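You operate a simulated robot arm through the tools that you are given. There is no shell and no other tool.

You are at the controls of a simulated robot arm. One attempt, no reset.

## Task
Load the yellow chalk into its holder and clamp the holder in the gripper.
Fine: slide tray pushed home, jaw knob wound till the lamp is green.
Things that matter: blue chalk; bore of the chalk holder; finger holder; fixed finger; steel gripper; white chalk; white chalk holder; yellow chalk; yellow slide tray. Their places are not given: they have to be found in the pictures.

The check looks at the end state, three seconds after you hand in, the way a careful person would. Anything else that was tipped, shoved, dropped, spilled or broken makes it a failure.

## Robot
A 7-joint arm with a three-finger gripper, fixed in place. Base frame: the origin is on the floor under the middle of its stand, x ahead of it, y to its left, z up. Units: mm, rad, N and s.
It reaches about 977 mm from its shoulder. Its first joint turns from -2.897 to 2.897 rad. Payload 2.69 kg.
Tool frame: the origin (TCP) lies between the finger pads and is the grasp point; the fingertips stand 29 mm ahead of it; z points along the fingers, y is the line along which they close. The gripper opens to 120 mm; its body begins 78 mm behind the TCP.
Orientation is that of the tool frame in the base frame, as a unit quaternion [x, y, z, w]. With the fingers straight down and closing along the base's y, the tool's x points along the base's -x, its y along +y and its z along -z.

## Interface
- The arm moves only by the tool nudge_tool. Its argument "motion" is a list of rows, each a list of 7 numbers: the shift along the tool's x, y, z in mm, then the turn, a rotation vector about the tool's x, y, z in rad, then the gripper command, from -1 (shut) to 1 (fully open), values between in proportion. In form: [[dx, dy, dz, rx, ry, rz, claw], ...]. A call has 1 to 20 rows; each row is the pose to reach, as a shift and turn from the pose commanded when the call began, along the tool's axes at that moment. A row lasts 0.2 s, in which the tool goes at most 50 mm and 0.15 rad; a call with a longer step from one row to the next is refused whole, and so is a gripper value outside its range. A pose out of reach is approached as far as the arm can. The call stops where the force on the tool passes 40 N (or 10 N more than at its start, if that is more) or the arm is blocked; 0.2 s more then pass. The fingers move at their own pace (about 136.2 mm/s each) and stop on an object; they squeeze with about 40 N. The grip force told is the motor's: it shows also when the fingers shut on nothing. Time passes only in rows, and 0.2 s behind the last, so rows that repeat a pose let the fingers close. It gives the time, the measured TCP pose, the force on the tool (base axes), the opening and the grip force at its end, in the units of the frame above (readings bear some noise), with the torque about the TCP (base axes, N m) and any sound that the robot's microphone picked up, and new pictures: "views" is both (left out), scene, wrist or none.
- Cameras (640 x 400 px; columns grow to the right, rows downward): "scene" is fixed at [399.3, -500.7, 1604.7]; the picture's right is [0.59, 0.81, 0.00], its down [0.74, -0.55, -0.38] and it looks along [-0.31, 0.23, -0.92] (base axes); focal length 274 px, centre (320, 200). "wrist" rides on the gripper at [63, 0, -104] in the tool frame; the picture's right is [0.00, 1.00, 0.00], its down [-0.83, 0.00, -0.56] and it looks along [-0.56, 0.00, 0.83] (tool axes); focal length 275 px, centre (320, 200).
- slide_trunk(by): moves the trunk up (or, below 0, down) by that many mm; the arm rides with it, the base frame stays. It gives what a move gives, with no picture.
- point_at(camera, pixels): for up to 12 pixels [column, row] of the newest picture of that camera ("zoom" is the newest enlarged one), the place [x, y, z] in the base frame of the surface seen there, good to about 2 mm. The clock stands still meanwhile.
- close_up(camera, box): a new picture of the part [left, top, right, bottom] of that camera's present view, enlarged. The clock stands still meanwhile.
- job_done(): hands the job in; it is judged then, once.

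Leave the gripper open and the arm clear of the work at the hand-in unless told otherwise.

The tools are called after "Emit:" by a JSON object that holds its "api" and its "payload". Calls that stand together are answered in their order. nudge_tool: Moves the arm, as the interface text tells. Its arguments: {"type":"object","properties":{"motion":{"type":"array","items":{"type":"array","items":{"type":"number"}}},"views":{"type":"string","enum":["both","scene","wrist","none"]}},"required":["motion"]} The other tools are called the same way: slide_trunk (by) moves the trunk up or down; point_at (camera, pixels) gives the place of the surface under pixels of a picture; close_up (camera, box) takes an enlarged picture of a part of a camera's view; job_done () hands the job in.

At the start:

```text
t: 0.0
position: [252.6, -361.0, 1291.5]
tcp_rot: [-0.001, 1.0, 0.0, 0.0]
contact_force: [0.2, -0.1, -0.4]
torque: [0.0, -0.03, 0.01]
grip_width: 120.1
finger_force: 0.0
trunk travel left (down, up): [-450.0, 136.0]
```

scene: 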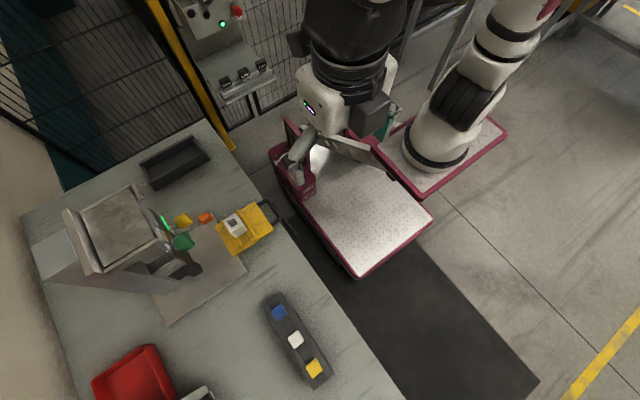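
wrist: 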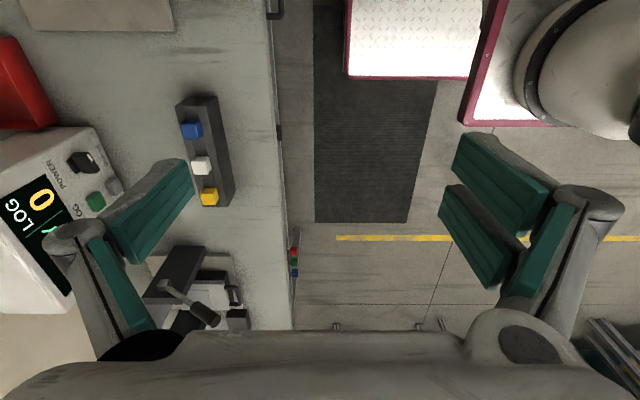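

I see a bench with a rack of blue, white and yellow chalks (scene about 280,312 / 296,340 / 314,367), a yellow slide tray with a white holder (about 235,225), and a steel device with green lamp. I'll take enlarged views of these first.

Emit:
{"api": "close_up", "payload": {"camera": "scene", "box": [130, 180, 290, 280]}}

Emit:
{"api": "close_up", "payload": {"camera": "scene", "box": [240, 280, 360, 400]}}

Emit:
{"api": "close_up", "payload": {"camera": "scene", "box": [0, 130, 320, 400]}}

```text
4.00 times, centred on (210, 230) of scene
```

zoom: 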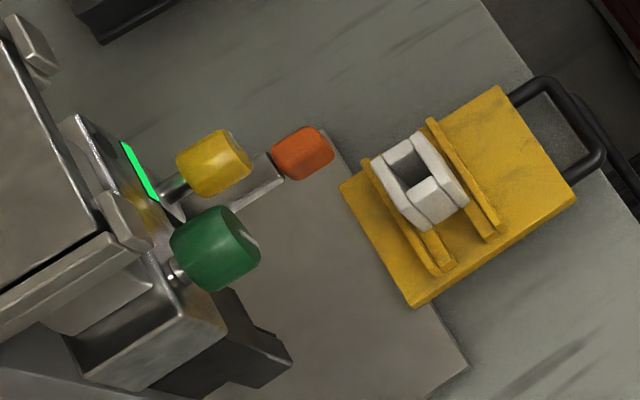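

```text
3.33 times, centred on (300, 340) of scene
```

zoom: 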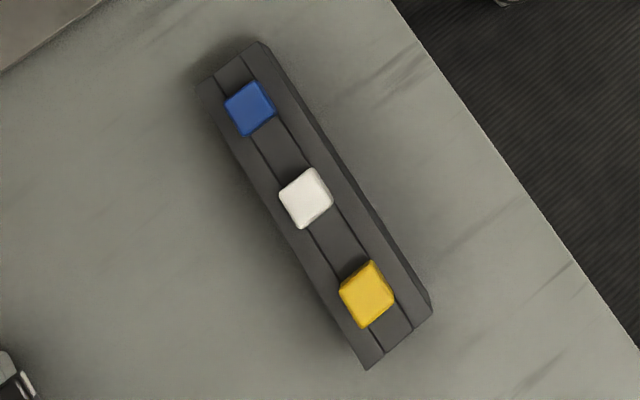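

```text
1.48 times, centred on (160, 265) of scene
```

zoom: 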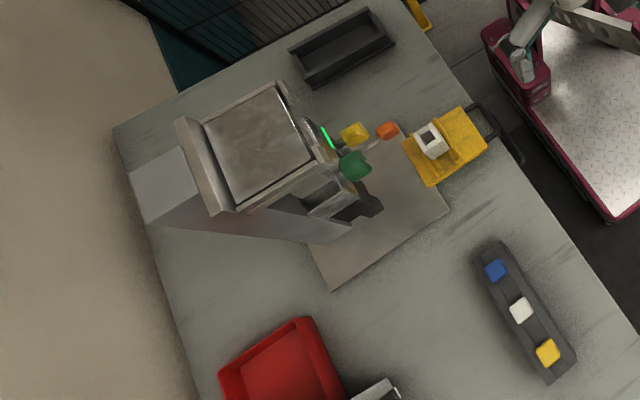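

The tray carries a white square holder with a square bore. The steel frame has yellow, green and orange knobs plus a green strip. I'll read positions for the main parts in the scene view.

Emit:
{"api": "point_at", "payload": {"camera": "scene", "pixels": [[279, 312], [296, 340], [314, 367], [233, 224], [255, 222], [183, 220], [184, 242], [205, 217], [165, 223], [120, 230], [265, 212], [220, 270]]}}

Emit:
{"api": "close_up", "payload": {"camera": "scene", "box": [205, 200, 285, 260]}}

Emit:
{"api": "close_up", "payload": {"camera": "scene", "box": [140, 200, 220, 250]}}

Emit:
{"api": "close_up", "payload": {"camera": "wrist", "box": [0, 80, 320, 360]}}

```text
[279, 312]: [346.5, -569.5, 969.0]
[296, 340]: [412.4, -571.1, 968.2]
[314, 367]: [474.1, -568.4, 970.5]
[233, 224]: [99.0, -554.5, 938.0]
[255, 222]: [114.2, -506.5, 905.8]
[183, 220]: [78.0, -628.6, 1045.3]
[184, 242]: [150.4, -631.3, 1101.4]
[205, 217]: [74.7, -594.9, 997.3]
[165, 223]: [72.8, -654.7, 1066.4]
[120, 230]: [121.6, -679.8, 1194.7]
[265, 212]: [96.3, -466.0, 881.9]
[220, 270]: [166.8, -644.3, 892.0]
```

```text
6.67 times, centred on (245, 230) of scene
```

zoom: 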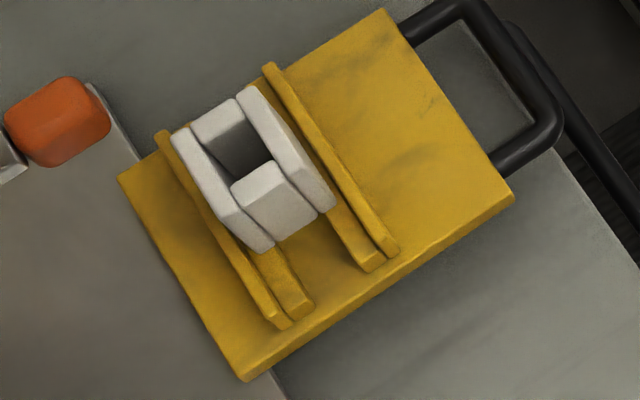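

```text
8.00 times, centred on (180, 225) of scene
```

zoom: 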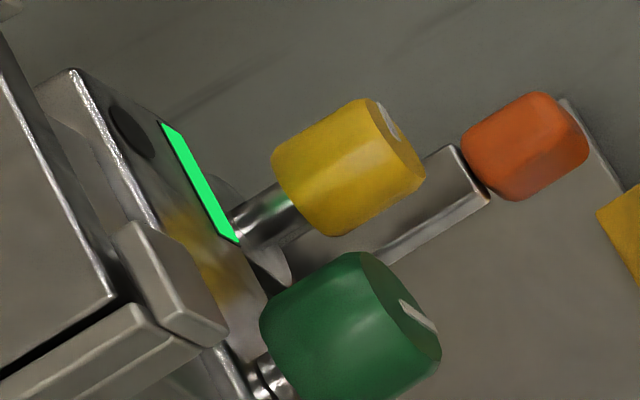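

```text
1.43 times, centred on (160, 220) of wrist
```

zoom: 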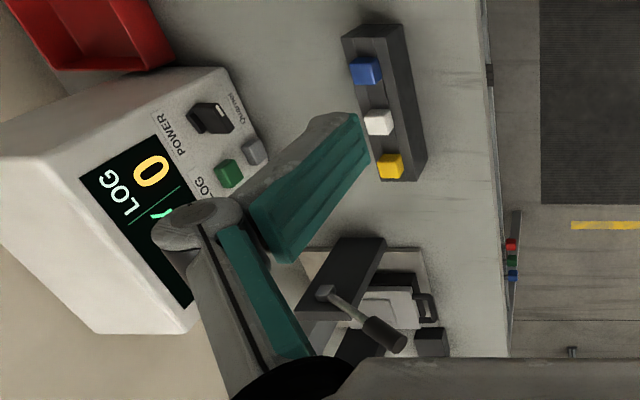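

Yellow chalk is at about (474,-568,970). The holder sits on the tray at about (99,-554,938), and the tester faces +y. I'll yaw the tool by +90° and shift toward x≈110 so the wrist camera looks at the tester from its front, well above everything.

Emit:
{"api": "nudge_tool", "payload": {"motion": [[13, 3, 0, 0, 0, 0.143, 1], [26, 6, 0, 0, 0, 0.286, 1], [39, 9, 0, 0, 0, 0.428, 1], [52, 12, 0, 0, 0, 0.571, 1], [65, 15, 0, 0, 0, 0.714, 1], [78, 18, 0, 0, 0, 0.857, 1], [91, 21, 0, 0, 0, 1.0, 1], [104, 24, 0, 0, 0, 1.142, 1], [117, 27, 0, 0, 0, 1.285, 1], [130, 29, 0, 0, 0, 1.428, 1], [142, 31, 0, 0, 0, 1.571, 1], [142, 31, 0, 0, 0, 1.571, 1]], "views": "both"}}

```text
t: 2.6
position: [109.6, -327.6, 1289.2]
tcp_rot: [0.707, 0.707, 0.001, -0.001]
contact_force: [-0.2, -0.3, 0.2]
torque: [0.0, 0.0, 0.0]
grip_width: 119.9
finger_force: 0.2
trunk travel left (down, up): [-450.0, 136.0]
```

scene: 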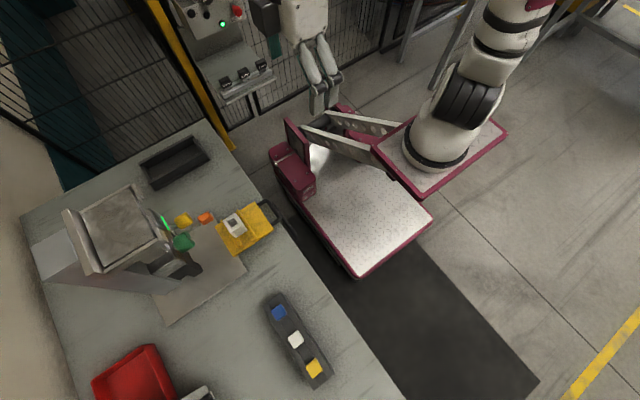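
wrist: 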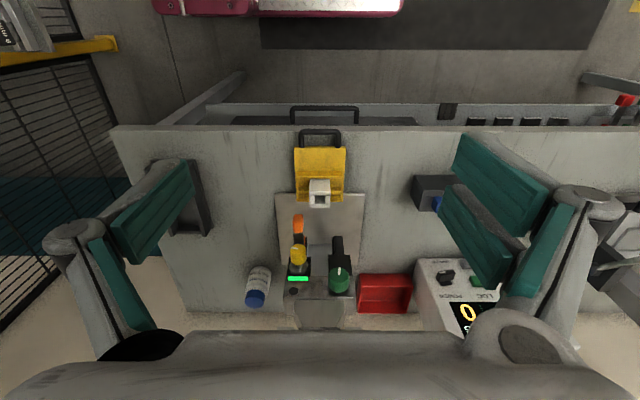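

The tester is now in the wrist view (upside down): tray at (320,175), tester at (320,270). I'll enlarge it.

Emit:
{"api": "close_up", "payload": {"camera": "wrist", "box": [260, 120, 380, 220]}}

Emit:
{"api": "close_up", "payload": {"camera": "wrist", "box": [260, 190, 380, 330]}}

Emit:
{"api": "close_up", "payload": {"camera": "scene", "box": [50, 170, 290, 320]}}

```text
4.00 times, centred on (320, 170) of wrist
```

zoom: 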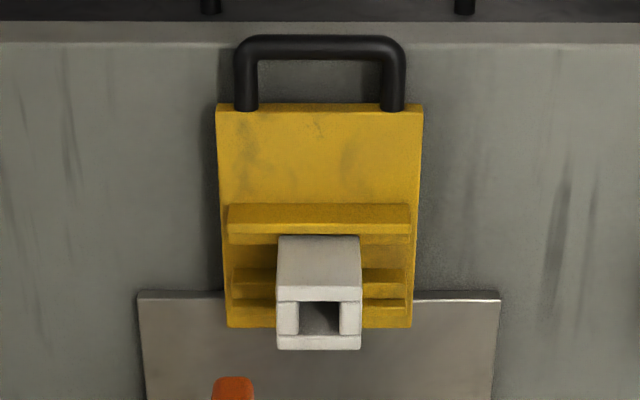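

```text
2.86 times, centred on (320, 260) of wrist
```

zoom: 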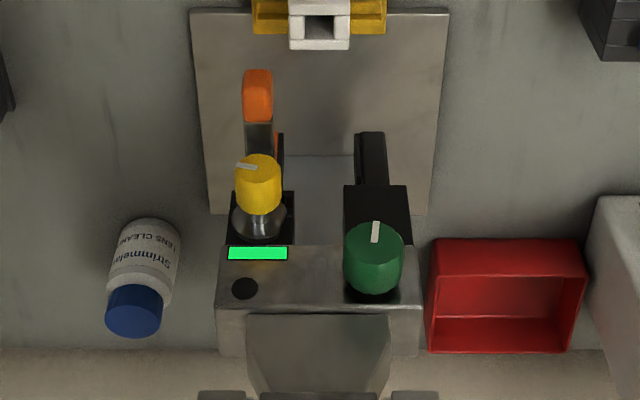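

```text
2.67 times, centred on (170, 245) of scene
```

zoom: 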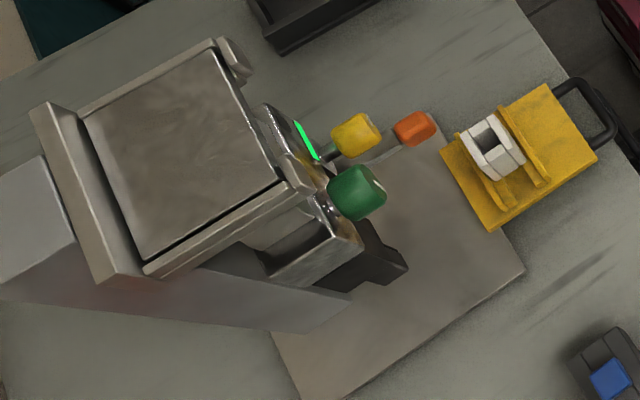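

The holder's square bore faces up; the tester has an orange-tipped finger (left) and a black finger (right), a yellow and a green knob, the strip and a dark round spot. I'll measure many of these points from an enlarged wrist view.

Emit:
{"api": "close_up", "payload": {"camera": "wrist", "box": [270, 190, 370, 310]}}

Emit:
{"api": "point_at", "payload": {"camera": "zoom", "pixels": [[240, 100], [320, 100], [400, 150], [300, 200], [330, 220], [250, 200], [250, 265], [230, 305], [370, 170], [380, 220], [380, 280], [380, 245]]}}

```text
3.33 times, centred on (320, 250) of wrist
```

zoom: 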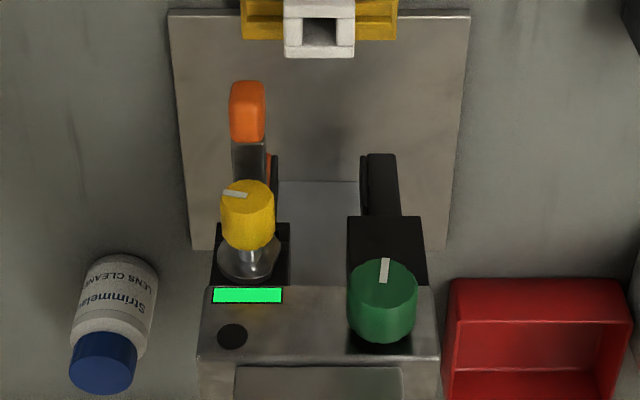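

```text
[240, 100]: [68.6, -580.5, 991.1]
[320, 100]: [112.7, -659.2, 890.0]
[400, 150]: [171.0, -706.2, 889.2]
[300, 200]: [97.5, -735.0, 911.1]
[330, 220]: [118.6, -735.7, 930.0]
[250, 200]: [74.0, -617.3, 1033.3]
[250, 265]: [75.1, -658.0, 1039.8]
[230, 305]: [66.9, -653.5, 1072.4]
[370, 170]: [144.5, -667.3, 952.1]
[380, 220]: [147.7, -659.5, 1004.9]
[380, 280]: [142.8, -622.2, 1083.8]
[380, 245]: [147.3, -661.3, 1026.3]
```

I need a lower, frontal look at the tester. I'll drop to about (110,-360,1100) and tilt the tool -0.6 rad about its y so the wrist camera looks toward the tester front; this stays clear of tray and knobs.

Emit:
{"api": "nudge_tool", "payload": {"motion": [[-6, 0, 38, 0, -0.12, 0, 1], [-13, 0, 76, 0, -0.24, 0, 1], [-20, 0, 114, 0, -0.36, 0, 1], [-26, 0, 152, 0, -0.48, 0, 1], [-33, 0, 189, 0, -0.6, 0, 1], [-33, 0, 189, 0, -0.6, 0, 1]], "views": "both"}}

```text
t: 4.0
position: [108.0, -360.7, 1101.3]
tcp_rot: [0.676, 0.675, -0.209, 0.209]
contact_force: [-0.2, -0.4, -0.2]
torque: [-0.01, -0.01, 0.02]
grip_width: 119.8
finger_force: 0.1
trunk travel left (down, up): [-450.0, 136.0]
```

scene: 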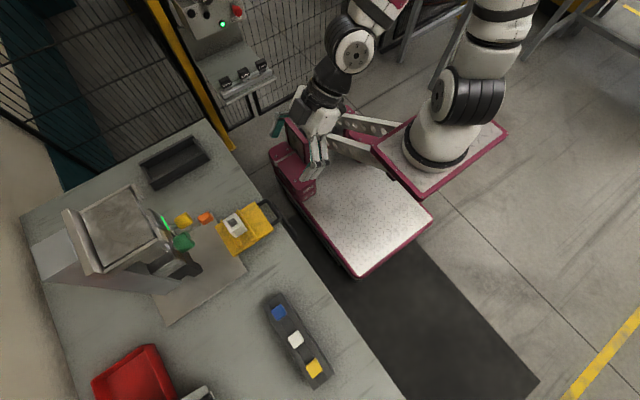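
wrist: 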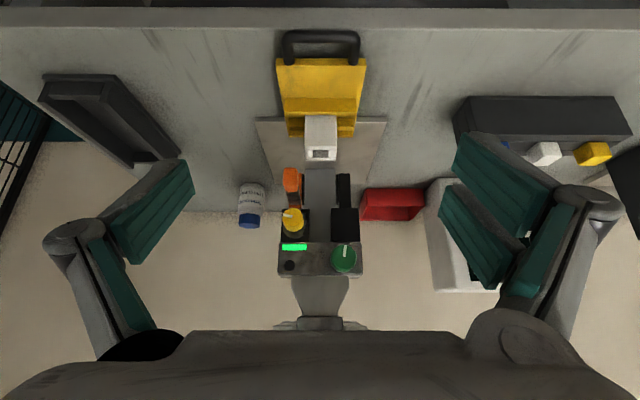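

Emit:
{"api": "close_up", "payload": {"camera": "wrist", "box": [260, 150, 380, 290]}}

Emit:
{"api": "point_at", "payload": {"camera": "zoom", "pixels": [[253, 90], [258, 130], [258, 175], [258, 205], [256, 230], [256, 258], [248, 310], [385, 85], [385, 180], [383, 300], [383, 330], [325, 100]]}}

Emit:
{"api": "close_up", "payload": {"camera": "wrist", "box": [280, 160, 360, 220]}}

Emit:
{"api": "close_up", "payload": {"camera": "wrist", "box": [260, 20, 380, 170]}}

```text
2.86 times, centred on (320, 220) of wrist
```

zoom: 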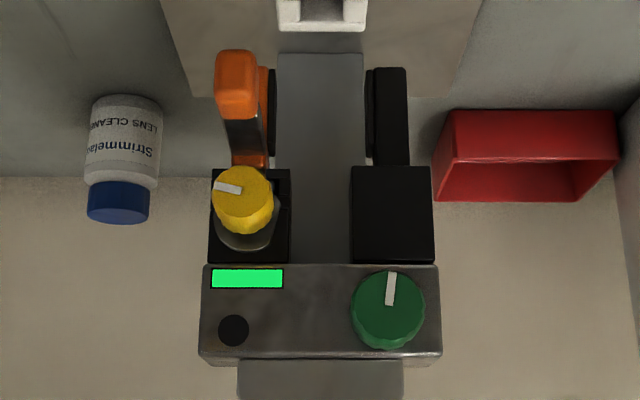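

```text
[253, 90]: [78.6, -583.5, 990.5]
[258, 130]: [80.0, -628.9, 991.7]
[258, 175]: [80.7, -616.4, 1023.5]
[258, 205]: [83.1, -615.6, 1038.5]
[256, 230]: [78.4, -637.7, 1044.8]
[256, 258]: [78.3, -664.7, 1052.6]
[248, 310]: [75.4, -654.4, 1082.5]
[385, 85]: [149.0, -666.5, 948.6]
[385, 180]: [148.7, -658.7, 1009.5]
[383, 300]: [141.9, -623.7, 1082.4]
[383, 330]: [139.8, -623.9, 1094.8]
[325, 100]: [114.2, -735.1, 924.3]
```

```text
6.67 times, centred on (320, 190) of wrist
```

zoom: 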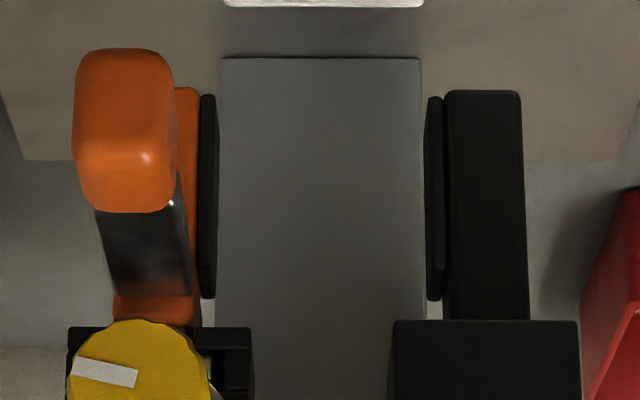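

```text
2.67 times, centred on (320, 95) of wrist
```

zoom: 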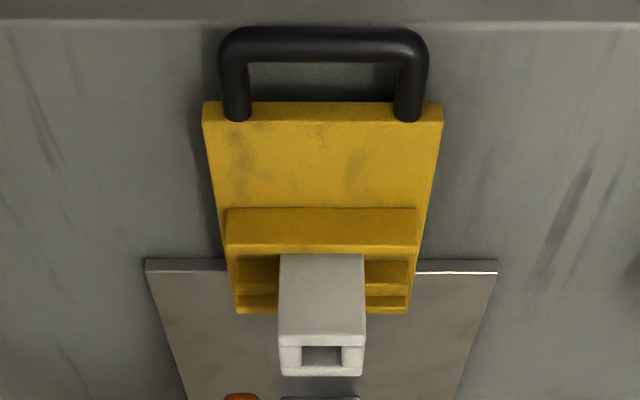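

The left (small x) jaw is orange with a handle, the right one is the black fixed finger. Before planning I want my own gripper's geometry, so I'll measure points on my finger pads in the wrist view.

Emit:
{"api": "point_at", "payload": {"camera": "wrist", "pixels": [[185, 170], [190, 185], [120, 230], [130, 258], [150, 180], [460, 140], [545, 190], [530, 215], [445, 195], [505, 270], [490, 285], [540, 260]]}}

Emit:
{"api": "close_up", "payload": {"camera": "wrist", "box": [420, 110, 640, 400]}}

Emit:
{"api": "close_up", "payload": {"camera": "wrist", "box": [20, 110, 240, 400]}}

```text
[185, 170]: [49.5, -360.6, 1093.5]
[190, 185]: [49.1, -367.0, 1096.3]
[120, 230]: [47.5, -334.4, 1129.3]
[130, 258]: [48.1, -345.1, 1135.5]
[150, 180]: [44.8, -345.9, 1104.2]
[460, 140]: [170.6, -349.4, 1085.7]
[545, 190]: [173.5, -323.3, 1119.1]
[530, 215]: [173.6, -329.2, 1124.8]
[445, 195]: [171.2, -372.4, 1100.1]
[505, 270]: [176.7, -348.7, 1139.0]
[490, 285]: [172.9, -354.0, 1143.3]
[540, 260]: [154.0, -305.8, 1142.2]
```

```text
1.38 times, centred on (530, 255) of wrist
```

zoom: 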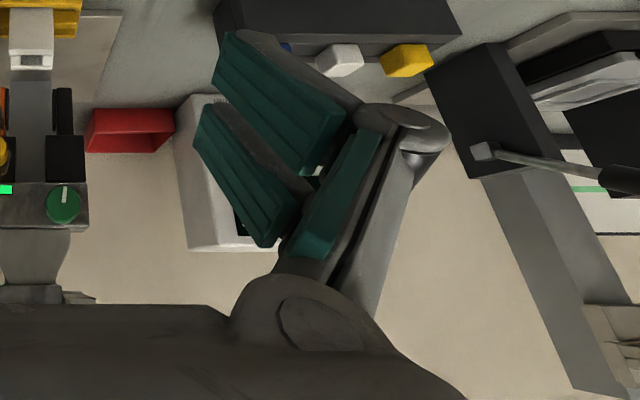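

```text
1.38 times, centred on (130, 255) of wrist
```

zoom: 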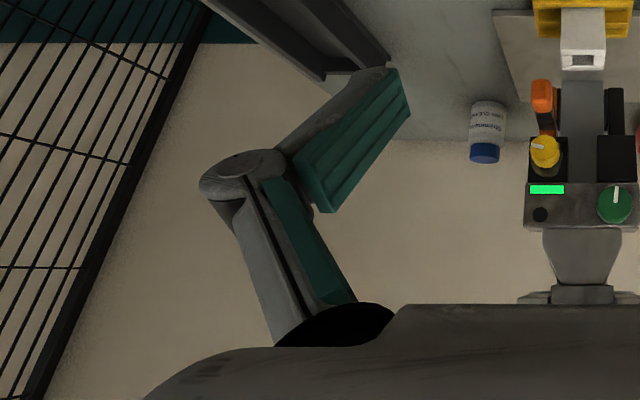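

The left single finger is centred on tool x≈0, while the two right fingers sit at x≈±15. Pads are about z -38..+8 when open. Next I'll move above the chalk rack with the tool vertical (yaw kept) and the gripper half closed, to inspect the rack and see how the pads shift.

Emit:
{"api": "nudge_tool", "payload": {"motion": [[-7.5, 38, -2, 0, 0.075, 0, 1], [-15, 76, -4.5, 0, 0.15, 0, 1], [-22.5, 113, -7, 0, 0.225, 0, 1], [-30, 151, -9, 0, 0.3, 0, 0.5], [-37.5, 189, -11.5, 0, 0.375, 0, 0], [-45, 226, -14, 0, 0.45, 0, 0], [-52.5, 264, -16, 0, 0.525, 0, 0], [-60, 302, -18.4, 0, 0.6, 0, 0], [-60, 302, -18.4, 0, 0.6, 0, 0]], "views": "both"}}

```text
t: 6.0
position: [410.4, -402.7, 1150.5]
tcp_rot: [0.708, 0.707, 0.001, 0.0]
contact_force: [-0.1, 0.4, -0.5]
torque: [-0.02, 0.01, 0.01]
grip_width: 59.9
finger_force: 0.0
trunk travel left (down, up): [-450.0, 136.0]
```

scene: 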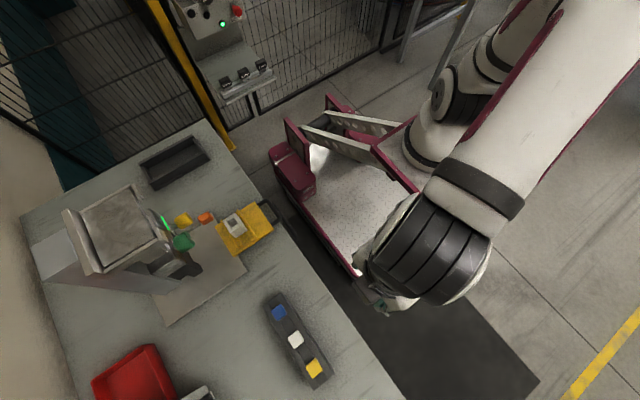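
wrist: 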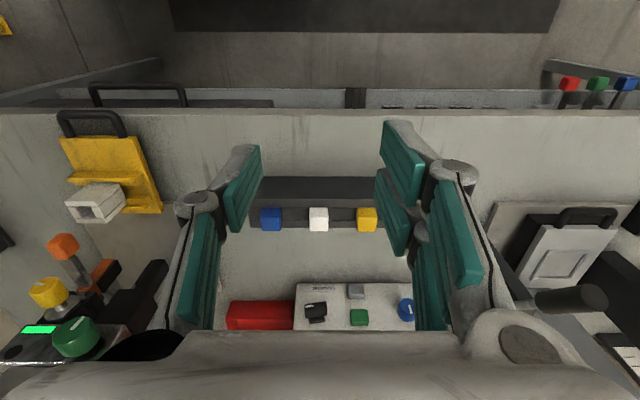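

I see the rack between my fingers (blue 270,218; white 318,218; yellow 366,218), and at the lower left another look at the tester. I'll enlarge both and measure the chalks, rack, and pads.

Emit:
{"api": "point_at", "payload": {"camera": "wrist", "pixels": [[258, 155], [255, 180], [230, 215], [235, 185], [388, 130], [422, 195], [380, 180], [405, 240], [415, 155], [395, 210]]}}

Emit:
{"api": "close_up", "payload": {"camera": "wrist", "box": [240, 160, 400, 260]}}

Emit:
{"api": "point_at", "payload": {"camera": "zoom", "pixels": [[470, 200], [540, 200], [505, 220], [505, 250], [470, 195], [541, 195], [505, 185], [420, 220], [420, 180], [420, 240], [420, 120], [420, 265]]}}

Emit:
{"api": "close_up", "payload": {"camera": "wrist", "box": [0, 220, 180, 370]}}

```text
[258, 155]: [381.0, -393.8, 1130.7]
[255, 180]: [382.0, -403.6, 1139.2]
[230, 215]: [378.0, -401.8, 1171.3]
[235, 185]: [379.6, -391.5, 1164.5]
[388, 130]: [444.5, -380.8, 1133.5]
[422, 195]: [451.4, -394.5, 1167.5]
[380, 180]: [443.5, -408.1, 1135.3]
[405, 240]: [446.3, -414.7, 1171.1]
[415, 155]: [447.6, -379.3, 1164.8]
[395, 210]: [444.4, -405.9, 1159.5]
```

```text
4.00 times, centred on (320, 210) of wrist
```

zoom: 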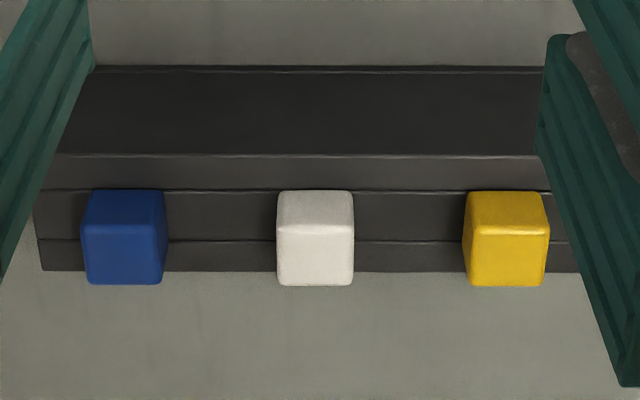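

```text
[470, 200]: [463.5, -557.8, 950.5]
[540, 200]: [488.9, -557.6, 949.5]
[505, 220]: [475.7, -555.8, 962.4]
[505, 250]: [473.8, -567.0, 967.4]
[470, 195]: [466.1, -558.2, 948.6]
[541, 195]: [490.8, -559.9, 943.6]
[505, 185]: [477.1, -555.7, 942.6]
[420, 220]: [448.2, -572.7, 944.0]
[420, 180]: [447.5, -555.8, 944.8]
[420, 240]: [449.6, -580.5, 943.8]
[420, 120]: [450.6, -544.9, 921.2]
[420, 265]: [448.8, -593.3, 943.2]
```

```text
2.67 times, centred on (90, 295) of wrist
```

zoom: 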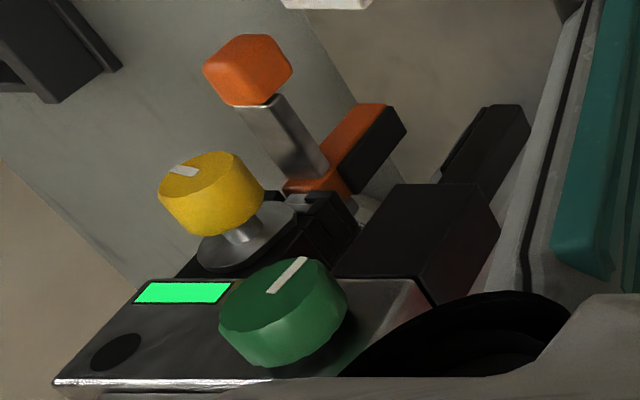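

Yellow chalk: about 26 mm wide, top at z≈970, protruding ~25 mm above the rack top (z≈944). Pads at 60 mm opening reach about z=+21. Next I'll look at the holder more closely: move to about (105,-430,1090), gripper open.

Emit:
{"api": "nudge_tool", "payload": {"motion": [[-3, -38, 0, 0, 0, 0, 0], [-7, -76, 0, 0, 0, 0, 1], [-10, -114, 8, 0, 0, 0, 1], [-14, -152, 20, 0, 0, 0, 1], [-17, -190, 30, 0, 0, 0, 1], [-21, -229, 40, 0, 0, 0, 1], [-24, -267, 50, 0, 0, 0, 1], [-27, -305, 60, 0, 0, 0, 1], [-27, -305, 60, 0, 0, 0, 1]], "views": "wrist"}}

```text
t: 8.0
position: [106.4, -427.4, 1091.6]
tcp_rot: [0.707, 0.707, 0.0, 0.0]
contact_force: [0.4, 0.6, 0.3]
torque: [0.01, 0.02, 0.06]
grip_width: 119.9
finger_force: 0.1
trunk travel left (down, up): [-450.0, 136.0]
```

wrist: 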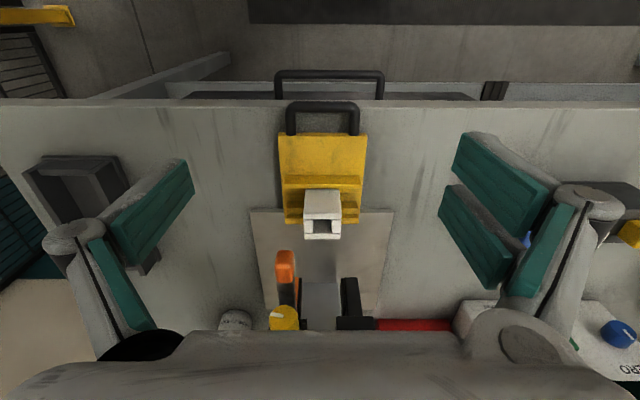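

The holder is now at (322,213). I'll enlarge it and measure its edges and the tray's.

Emit:
{"api": "close_up", "payload": {"camera": "wrist", "box": [282, 180, 362, 245]}}

Emit:
{"api": "point_at", "payload": {"camera": "zoom", "pixels": [[325, 210], [280, 190], [370, 190], [260, 215], [390, 215], [325, 340], [290, 310], [355, 310], [320, 300], [270, 310], [375, 310], [325, 270]]}}

Emit:
{"api": "close_up", "payload": {"camera": "wrist", "box": [262, 90, 382, 250]}}

Emit:
{"api": "point_at", "payload": {"camera": "zoom", "pixels": [[320, 35], [320, 70], [230, 120], [410, 120], [320, 120], [320, 180], [240, 190], [240, 240], [240, 262], [320, 205], [290, 330], [225, 112]]}}

```text
6.15 times, centred on (322, 212) of wrist
```

zoom: 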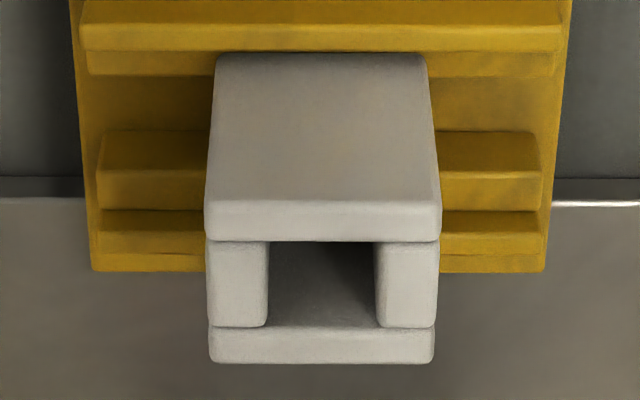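

```text
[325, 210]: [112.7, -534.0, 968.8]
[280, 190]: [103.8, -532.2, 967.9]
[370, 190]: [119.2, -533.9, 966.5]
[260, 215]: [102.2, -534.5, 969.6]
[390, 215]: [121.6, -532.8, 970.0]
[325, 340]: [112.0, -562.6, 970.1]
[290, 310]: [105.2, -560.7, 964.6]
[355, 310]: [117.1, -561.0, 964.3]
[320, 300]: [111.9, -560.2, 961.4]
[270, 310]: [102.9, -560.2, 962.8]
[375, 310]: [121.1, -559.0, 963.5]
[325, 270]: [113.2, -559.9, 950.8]
```

```text
2.50 times, centred on (322, 170) of wrist
```

zoom: 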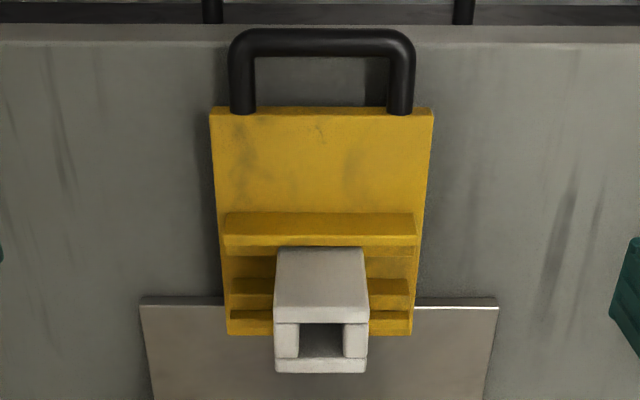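

```text
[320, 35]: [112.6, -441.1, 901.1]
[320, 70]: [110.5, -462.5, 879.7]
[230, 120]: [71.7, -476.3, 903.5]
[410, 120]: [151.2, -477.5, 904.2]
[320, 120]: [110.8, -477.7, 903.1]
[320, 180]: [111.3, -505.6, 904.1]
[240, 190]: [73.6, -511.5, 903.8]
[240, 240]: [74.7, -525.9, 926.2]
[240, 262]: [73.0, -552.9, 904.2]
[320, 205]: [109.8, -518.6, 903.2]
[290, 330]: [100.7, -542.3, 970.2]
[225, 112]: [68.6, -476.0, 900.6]
```

The holder's top is at z≈970, with its bore centred at about (109,-549.5) and roughly 19 mm wide. Outside it measures about 39×35 mm. The tray top is at z≈904 and its handle bar is at y≈-441. Now I'll go toward the yellow chalk, staying high at about (474,-480,1100), and look again.

Emit:
{"api": "nudge_tool", "payload": {"motion": [[-6, 46, -2, 0, 0, 0, 1], [-13, 92, -4, 0, 0, 0, 1], [-20, 138, -6, 0, 0, 0, 1], [-26, 184, -9, 0, 0, 0, 0.5], [-33, 230, -9, 0, 0, 0, 0], [-40, 276, -9, 0, 0, 0, 0], [-46, 322, -9, 0, 0, 0, 0], [-53, 368, -9, 0, 0, 0, 0], [-53, 368, -9, 0, 0, 0, 0]], "views": "both"}}

```text
t: 10.0
position: [474.4, -483.8, 1096.9]
tcp_rot: [0.707, 0.707, 0.001, 0.0]
contact_force: [0.9, 0.4, -0.1]
torque: [0.02, 0.03, 0.0]
grip_width: 60.0
finger_force: 0.0
trunk travel left (down, up): [-450.0, 136.0]
```

scene: 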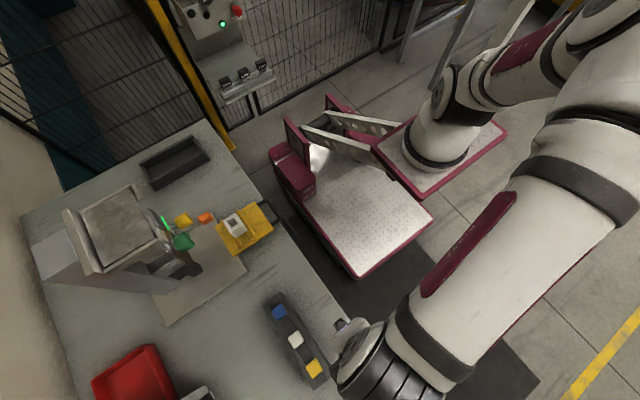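
wrist: 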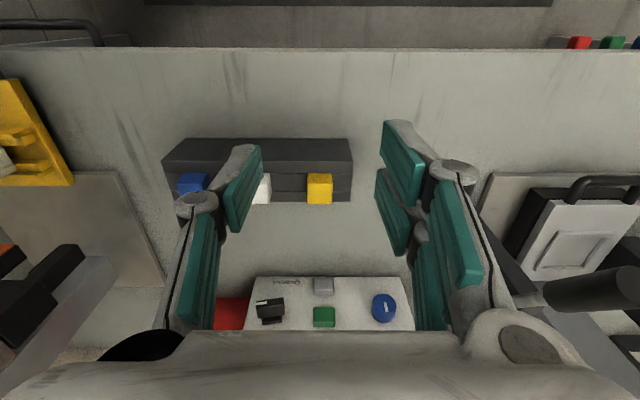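

Yellow chalk now at (320,188), straight ahead. I'll enlarge it, measure it, and also check the LOG device's position (around 325,300) for clearance.

Emit:
{"api": "close_up", "payload": {"camera": "wrist", "box": [280, 150, 360, 215]}}

Emit:
{"api": "point_at", "payload": {"camera": "zoom", "pixels": [[250, 270], [380, 270], [320, 240], [320, 320], [320, 190], [240, 190], [390, 190], [260, 300], [375, 300], [200, 200], [450, 200], [200, 270]]}}

Emit:
{"api": "point_at", "payload": {"camera": "wrist", "pixels": [[260, 280], [400, 280], [325, 300], [270, 310], [385, 300], [330, 325], [540, 295], [600, 290], [560, 230]]}}

```text
6.15 times, centred on (320, 182) of wrist
```

zoom: 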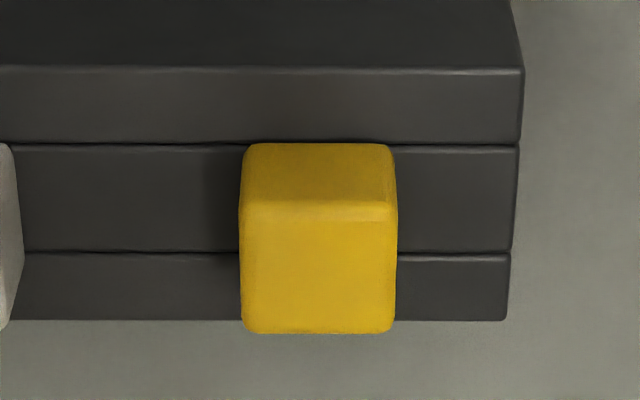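

```text
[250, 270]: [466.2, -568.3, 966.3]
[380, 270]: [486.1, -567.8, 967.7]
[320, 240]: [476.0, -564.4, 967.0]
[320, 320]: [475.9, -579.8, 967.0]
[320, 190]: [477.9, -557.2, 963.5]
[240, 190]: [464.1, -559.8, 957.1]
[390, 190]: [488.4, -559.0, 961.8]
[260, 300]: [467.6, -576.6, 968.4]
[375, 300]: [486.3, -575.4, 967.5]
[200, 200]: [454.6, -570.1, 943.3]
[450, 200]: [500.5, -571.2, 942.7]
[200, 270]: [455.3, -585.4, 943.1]
```

```text
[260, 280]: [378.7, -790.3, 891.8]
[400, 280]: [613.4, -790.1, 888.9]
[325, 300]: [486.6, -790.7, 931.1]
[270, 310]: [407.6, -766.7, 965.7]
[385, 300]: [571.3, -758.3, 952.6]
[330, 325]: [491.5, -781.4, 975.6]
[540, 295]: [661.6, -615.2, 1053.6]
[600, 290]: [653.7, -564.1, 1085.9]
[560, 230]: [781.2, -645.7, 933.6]
```

Chalk top centre is about (475,-569.7,968), the head ~25 mm square; the LOG device (y<-750) and crank (x≈650) are clear. I'll move over the chalk at about z=1035 with a 45 mm opening and check the view before descending.

Emit:
{"api": "nudge_tool", "payload": {"motion": [[-22, 0, 5, 0, 0, 0, -0.25], [-44, 0, 15, 0, 0, 0, -0.25], [-66, 0, 30, 0, 0, 0, -0.25], [-86, 0, 50, 0, 0, 0, -0.25], [-86, 0, 62, 0, 0, 0, -0.25], [-86, 0, 62, 0, 0, 0, -0.25], [-86, 0, 62, 0, 0, 0, -0.25]], "views": "both"}}

Emit:
{"api": "nudge_tool", "payload": {"motion": [[0, 0, 0, 0, 0, 0, -0.25]], "views": "none"}}

Emit:
{"api": "nudge_tool", "payload": {"motion": [[0, 0, 0, 0, 0, 0, -0.25]], "views": "wrist"}}

```text
t: 11.6
position: [475.5, -567.7, 1037.8]
tcp_rot: [0.708, 0.707, 0.0, 0.001]
contact_force: [-1.0, -0.5, -0.4]
torque: [0.02, 0.0, -0.01]
grip_width: 45.0
finger_force: 0.1
trunk travel left (down, up): [-450.0, 136.0]
```

scene: 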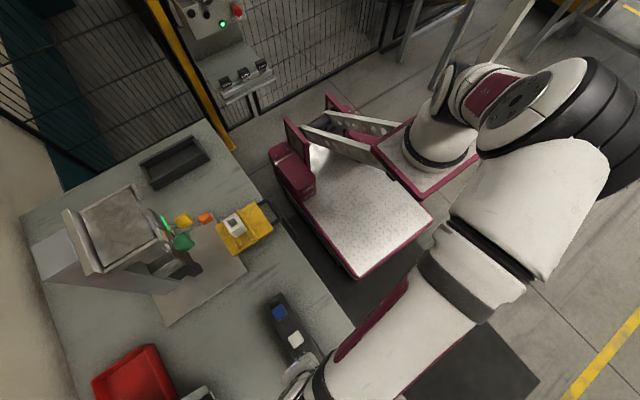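
wrist: 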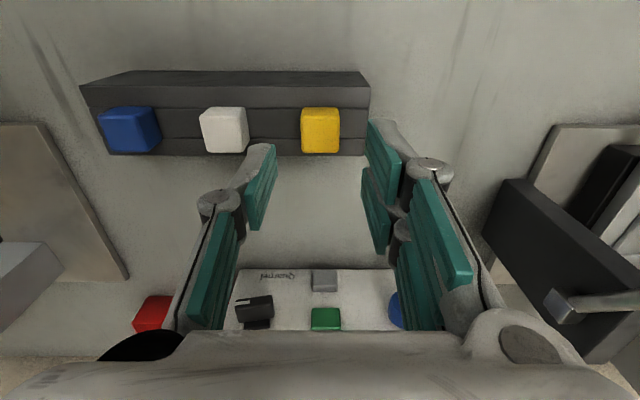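

```text
t: 12.0
position: [474.7, -568.0, 1037.4]
tcp_rot: [0.708, 0.706, -0.001, 0.0]
contact_force: [-0.1, -0.7, -0.6]
torque: [0.01, -0.03, 0.0]
grip_width: 45.2
finger_force: 0.0
trunk travel left (down, up): [-450.0, 136.0]
```

```text
t: 12.4
position: [475.8, -567.9, 1038.9]
tcp_rot: [0.707, 0.707, 0.001, 0.0]
contact_force: [0.3, 0.2, 0.7]
torque: [0.01, -0.03, 0.03]
grip_width: 45.0
finger_force: 0.0
trunk travel left (down, up): [-450.0, 136.0]
```

wrist: 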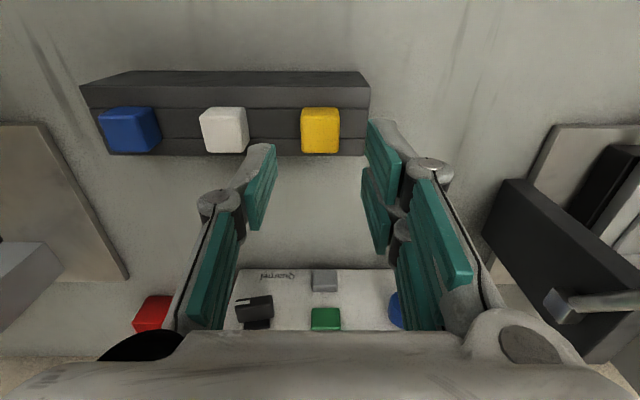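

Readings average (475.3,-567.9,1038), so tracking is good. I'll measure the chalk (321,130) and my finger tips again from this pose.

Emit:
{"api": "close_up", "payload": {"camera": "wrist", "box": [270, 90, 370, 165]}}

Emit:
{"api": "point_at", "payload": {"camera": "zoom", "pixels": [[250, 250], [390, 250], [320, 170], [320, 220], [320, 310], [250, 310], [390, 310], [250, 150], [390, 150], [320, 130], [200, 250], [450, 250]]}}

Emit:
{"api": "point_at", "payload": {"camera": "wrist", "pixels": [[272, 150], [265, 148], [250, 225], [370, 130], [370, 122], [365, 175], [398, 160], [388, 215], [222, 145], [232, 195]]}}

```text
5.33 times, centred on (320, 128) of wrist
```

zoom: 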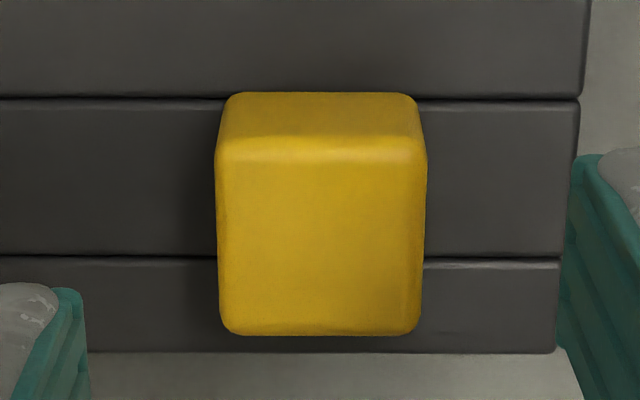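

```text
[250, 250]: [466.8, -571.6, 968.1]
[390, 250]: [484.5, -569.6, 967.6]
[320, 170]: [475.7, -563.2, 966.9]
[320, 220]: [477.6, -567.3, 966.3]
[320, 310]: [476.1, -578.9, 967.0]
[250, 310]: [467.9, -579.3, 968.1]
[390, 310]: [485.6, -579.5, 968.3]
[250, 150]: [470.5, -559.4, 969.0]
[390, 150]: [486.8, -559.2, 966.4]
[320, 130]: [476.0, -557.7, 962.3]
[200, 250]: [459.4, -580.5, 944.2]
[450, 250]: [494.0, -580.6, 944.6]
```

```text
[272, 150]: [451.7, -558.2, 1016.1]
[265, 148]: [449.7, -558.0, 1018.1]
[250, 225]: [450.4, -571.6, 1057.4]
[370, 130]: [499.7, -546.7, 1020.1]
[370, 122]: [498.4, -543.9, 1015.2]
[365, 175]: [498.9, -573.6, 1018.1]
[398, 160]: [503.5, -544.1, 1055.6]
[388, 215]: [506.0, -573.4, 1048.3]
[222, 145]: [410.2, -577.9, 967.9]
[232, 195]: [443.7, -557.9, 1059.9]
```

Chalk is 26 mm wide, centred (475.7,-570). My fingertips are ~23 mm below the TCP at 45 mm opening. I'll descend to TCP z≈976 (tips ~4 mm over the rack top) without closing yet, and check.

Emit:
{"api": "nudge_tool", "payload": {"motion": [[-2, 0, 16, 0, 0, 0, -0.25], [-2, 0, 32, 0, 0, 0, -0.25], [-2, 0, 48, 0, 0, 0, -0.25], [-2, 0, 56, 0, 0, 0, -0.25], [-2, 0, 62, 0, 0, 0, -0.25], [-2, 0, 62, 0, 0, 0, -0.25]], "views": "both"}}

```text
t: 13.8
position: [475.0, -569.2, 976.8]
tcp_rot: [0.708, 0.707, 0.001, 0.0]
contact_force: [0.3, 0.3, -0.2]
torque: [-0.04, 0.0, -0.01]
grip_width: 44.7
finger_force: 0.0
trunk travel left (down, up): [-450.0, 136.0]
```

scene: 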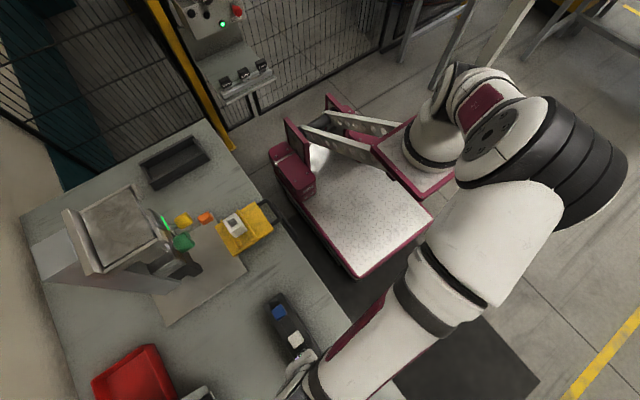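
wrist: 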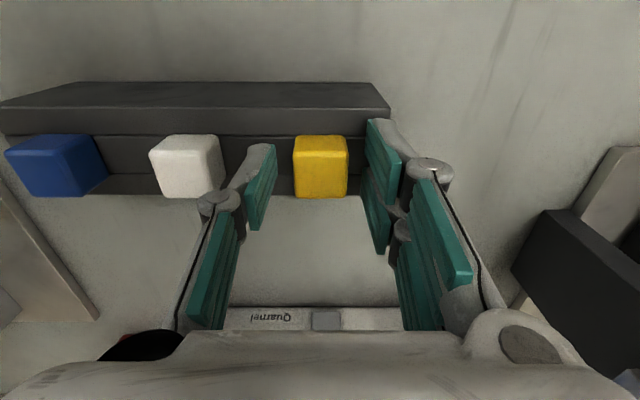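

The yellow chalk sits between the pads, forces are near zero, and the left knuckle is beside but not on the white chalk. I'll close the fingers on it.

Emit:
{"api": "nudge_tool", "payload": {"motion": [[0, 0, 0, 0, 0, 0, -0.5], [0, 0, 0, 0, 0, 0, -0.65], [0, 0, 0, 0, 0, 0, -0.8], [0, 0, 0, 0, 0, 0, -0.8]], "views": "wrist"}}

Emit:
{"api": "close_up", "payload": {"camera": "wrist", "box": [220, 90, 420, 250]}}

```text
t: 14.8
position: [474.7, -570.9, 977.2]
tcp_rot: [0.708, 0.706, 0.0, 0.001]
contact_force: [0.7, 0.3, 0.7]
torque: [0.03, 0.03, -0.01]
grip_width: 25.2
finger_force: 39.9
trunk travel left (down, up): [-450.0, 136.0]
```

wrist: 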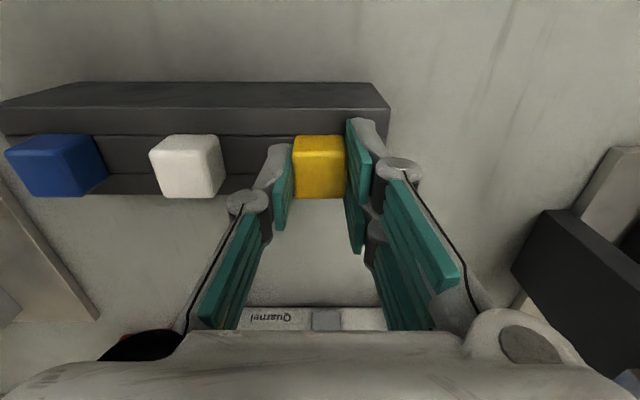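

```text
2.50 times, centred on (320, 170) of wrist
```

zoom: 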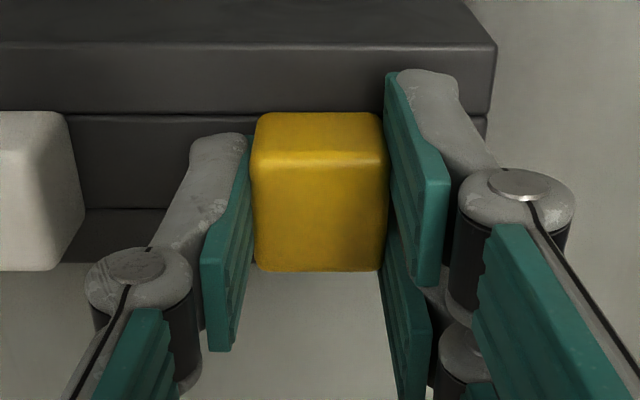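

Grip is 25.2 mm at ~40 N: the chalk is held. I'll lift straight up slowly by 30 mm first and check.

Emit:
{"api": "nudge_tool", "payload": {"motion": [[0, 0, -8, 0, 0, 0, -0.8], [0, 0, -16, 0, 0, 0, -0.8], [0, 0, -24, 0, 0, 0, -0.8], [0, 0, -32, 0, 0, 0, -0.8], [0, 0, -42, 0, 0, 0, -0.8], [0, 0, -52, 0, 0, 0, -0.8], [0, 0, -62, 0, 0, 0, -0.8], [0, 0, -72, 0, 0, 0, -0.8], [0, 0, -82, 0, 0, 0, -0.8], [0, 0, -92, 0, 0, 0, -0.8]], "views": "both"}}

Emit:
{"api": "close_up", "payload": {"camera": "wrist", "box": [220, 90, 420, 250]}}

Emit:
{"api": "close_up", "payload": {"camera": "scene", "box": [220, 280, 380, 400]}}

```text
t: 17.0
position: [476.2, -570.2, 1067.9]
tcp_rot: [0.707, 0.707, 0.0, 0.0]
contact_force: [-0.3, 0.5, 0.3]
torque: [0.02, -0.01, 0.0]
grip_width: 24.9
finger_force: 39.7
trunk travel left (down, up): [-450.0, 136.0]
```

scene: 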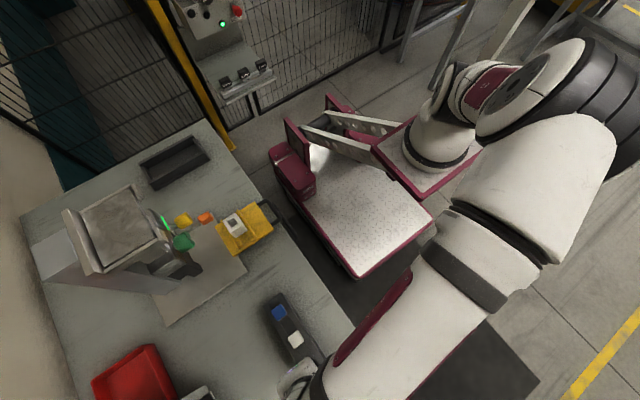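
wrist: 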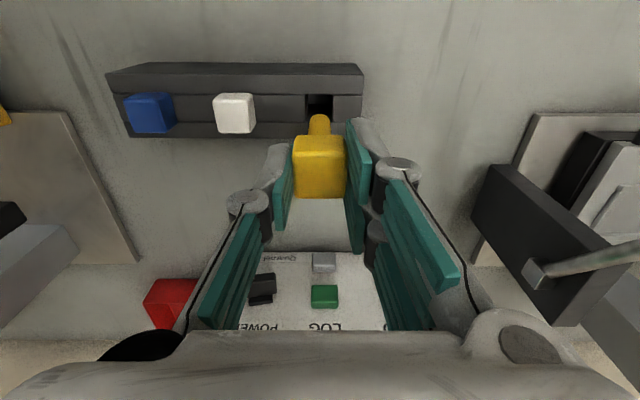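

```text
2.50 times, centred on (320, 170) of wrist
```

zoom: 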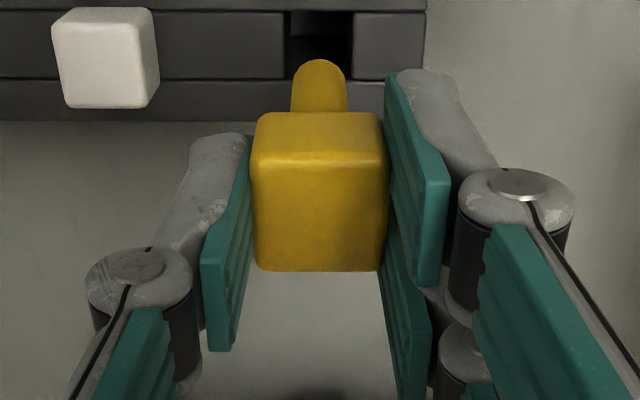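

```text
3.33 times, centred on (300, 340) of scene
```

zoom: 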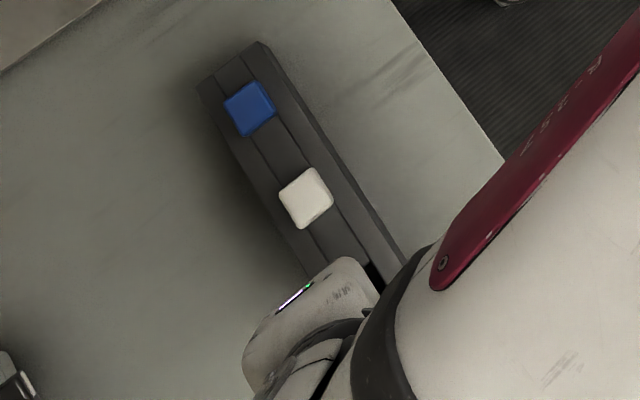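

The chalk has a narrower rounded stem below its head (wrist 319,122), which suits the ~19 mm bore. I'll measure the stem and head positions relative to my TCP.

Emit:
{"api": "point_at", "payload": {"camera": "wrist", "pixels": [[319, 116], [319, 122], [319, 130], [311, 128], [327, 128], [300, 150], [340, 150], [320, 160], [320, 195], [319, 108]]}}

Emit:
{"api": "close_up", "payload": {"camera": "wrist", "box": [280, 95, 360, 145]}}

```text
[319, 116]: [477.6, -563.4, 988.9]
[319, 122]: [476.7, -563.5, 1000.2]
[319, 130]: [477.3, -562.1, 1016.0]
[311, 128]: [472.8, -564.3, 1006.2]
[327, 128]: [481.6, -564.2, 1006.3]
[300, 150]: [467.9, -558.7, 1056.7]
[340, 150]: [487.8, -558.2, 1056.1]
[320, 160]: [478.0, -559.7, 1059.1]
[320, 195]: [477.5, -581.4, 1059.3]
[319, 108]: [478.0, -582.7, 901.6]
```

```text
8.00 times, centred on (320, 120) of wrist
```

zoom: 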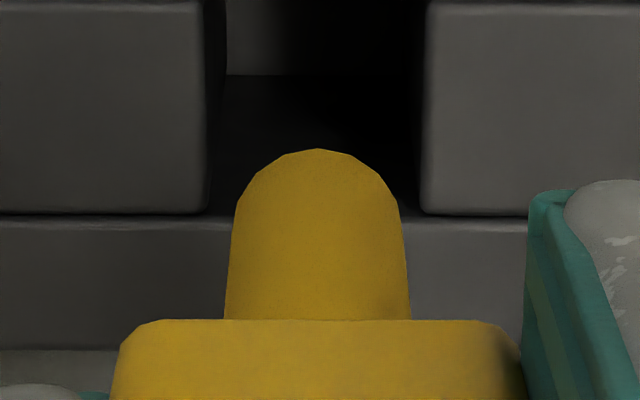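

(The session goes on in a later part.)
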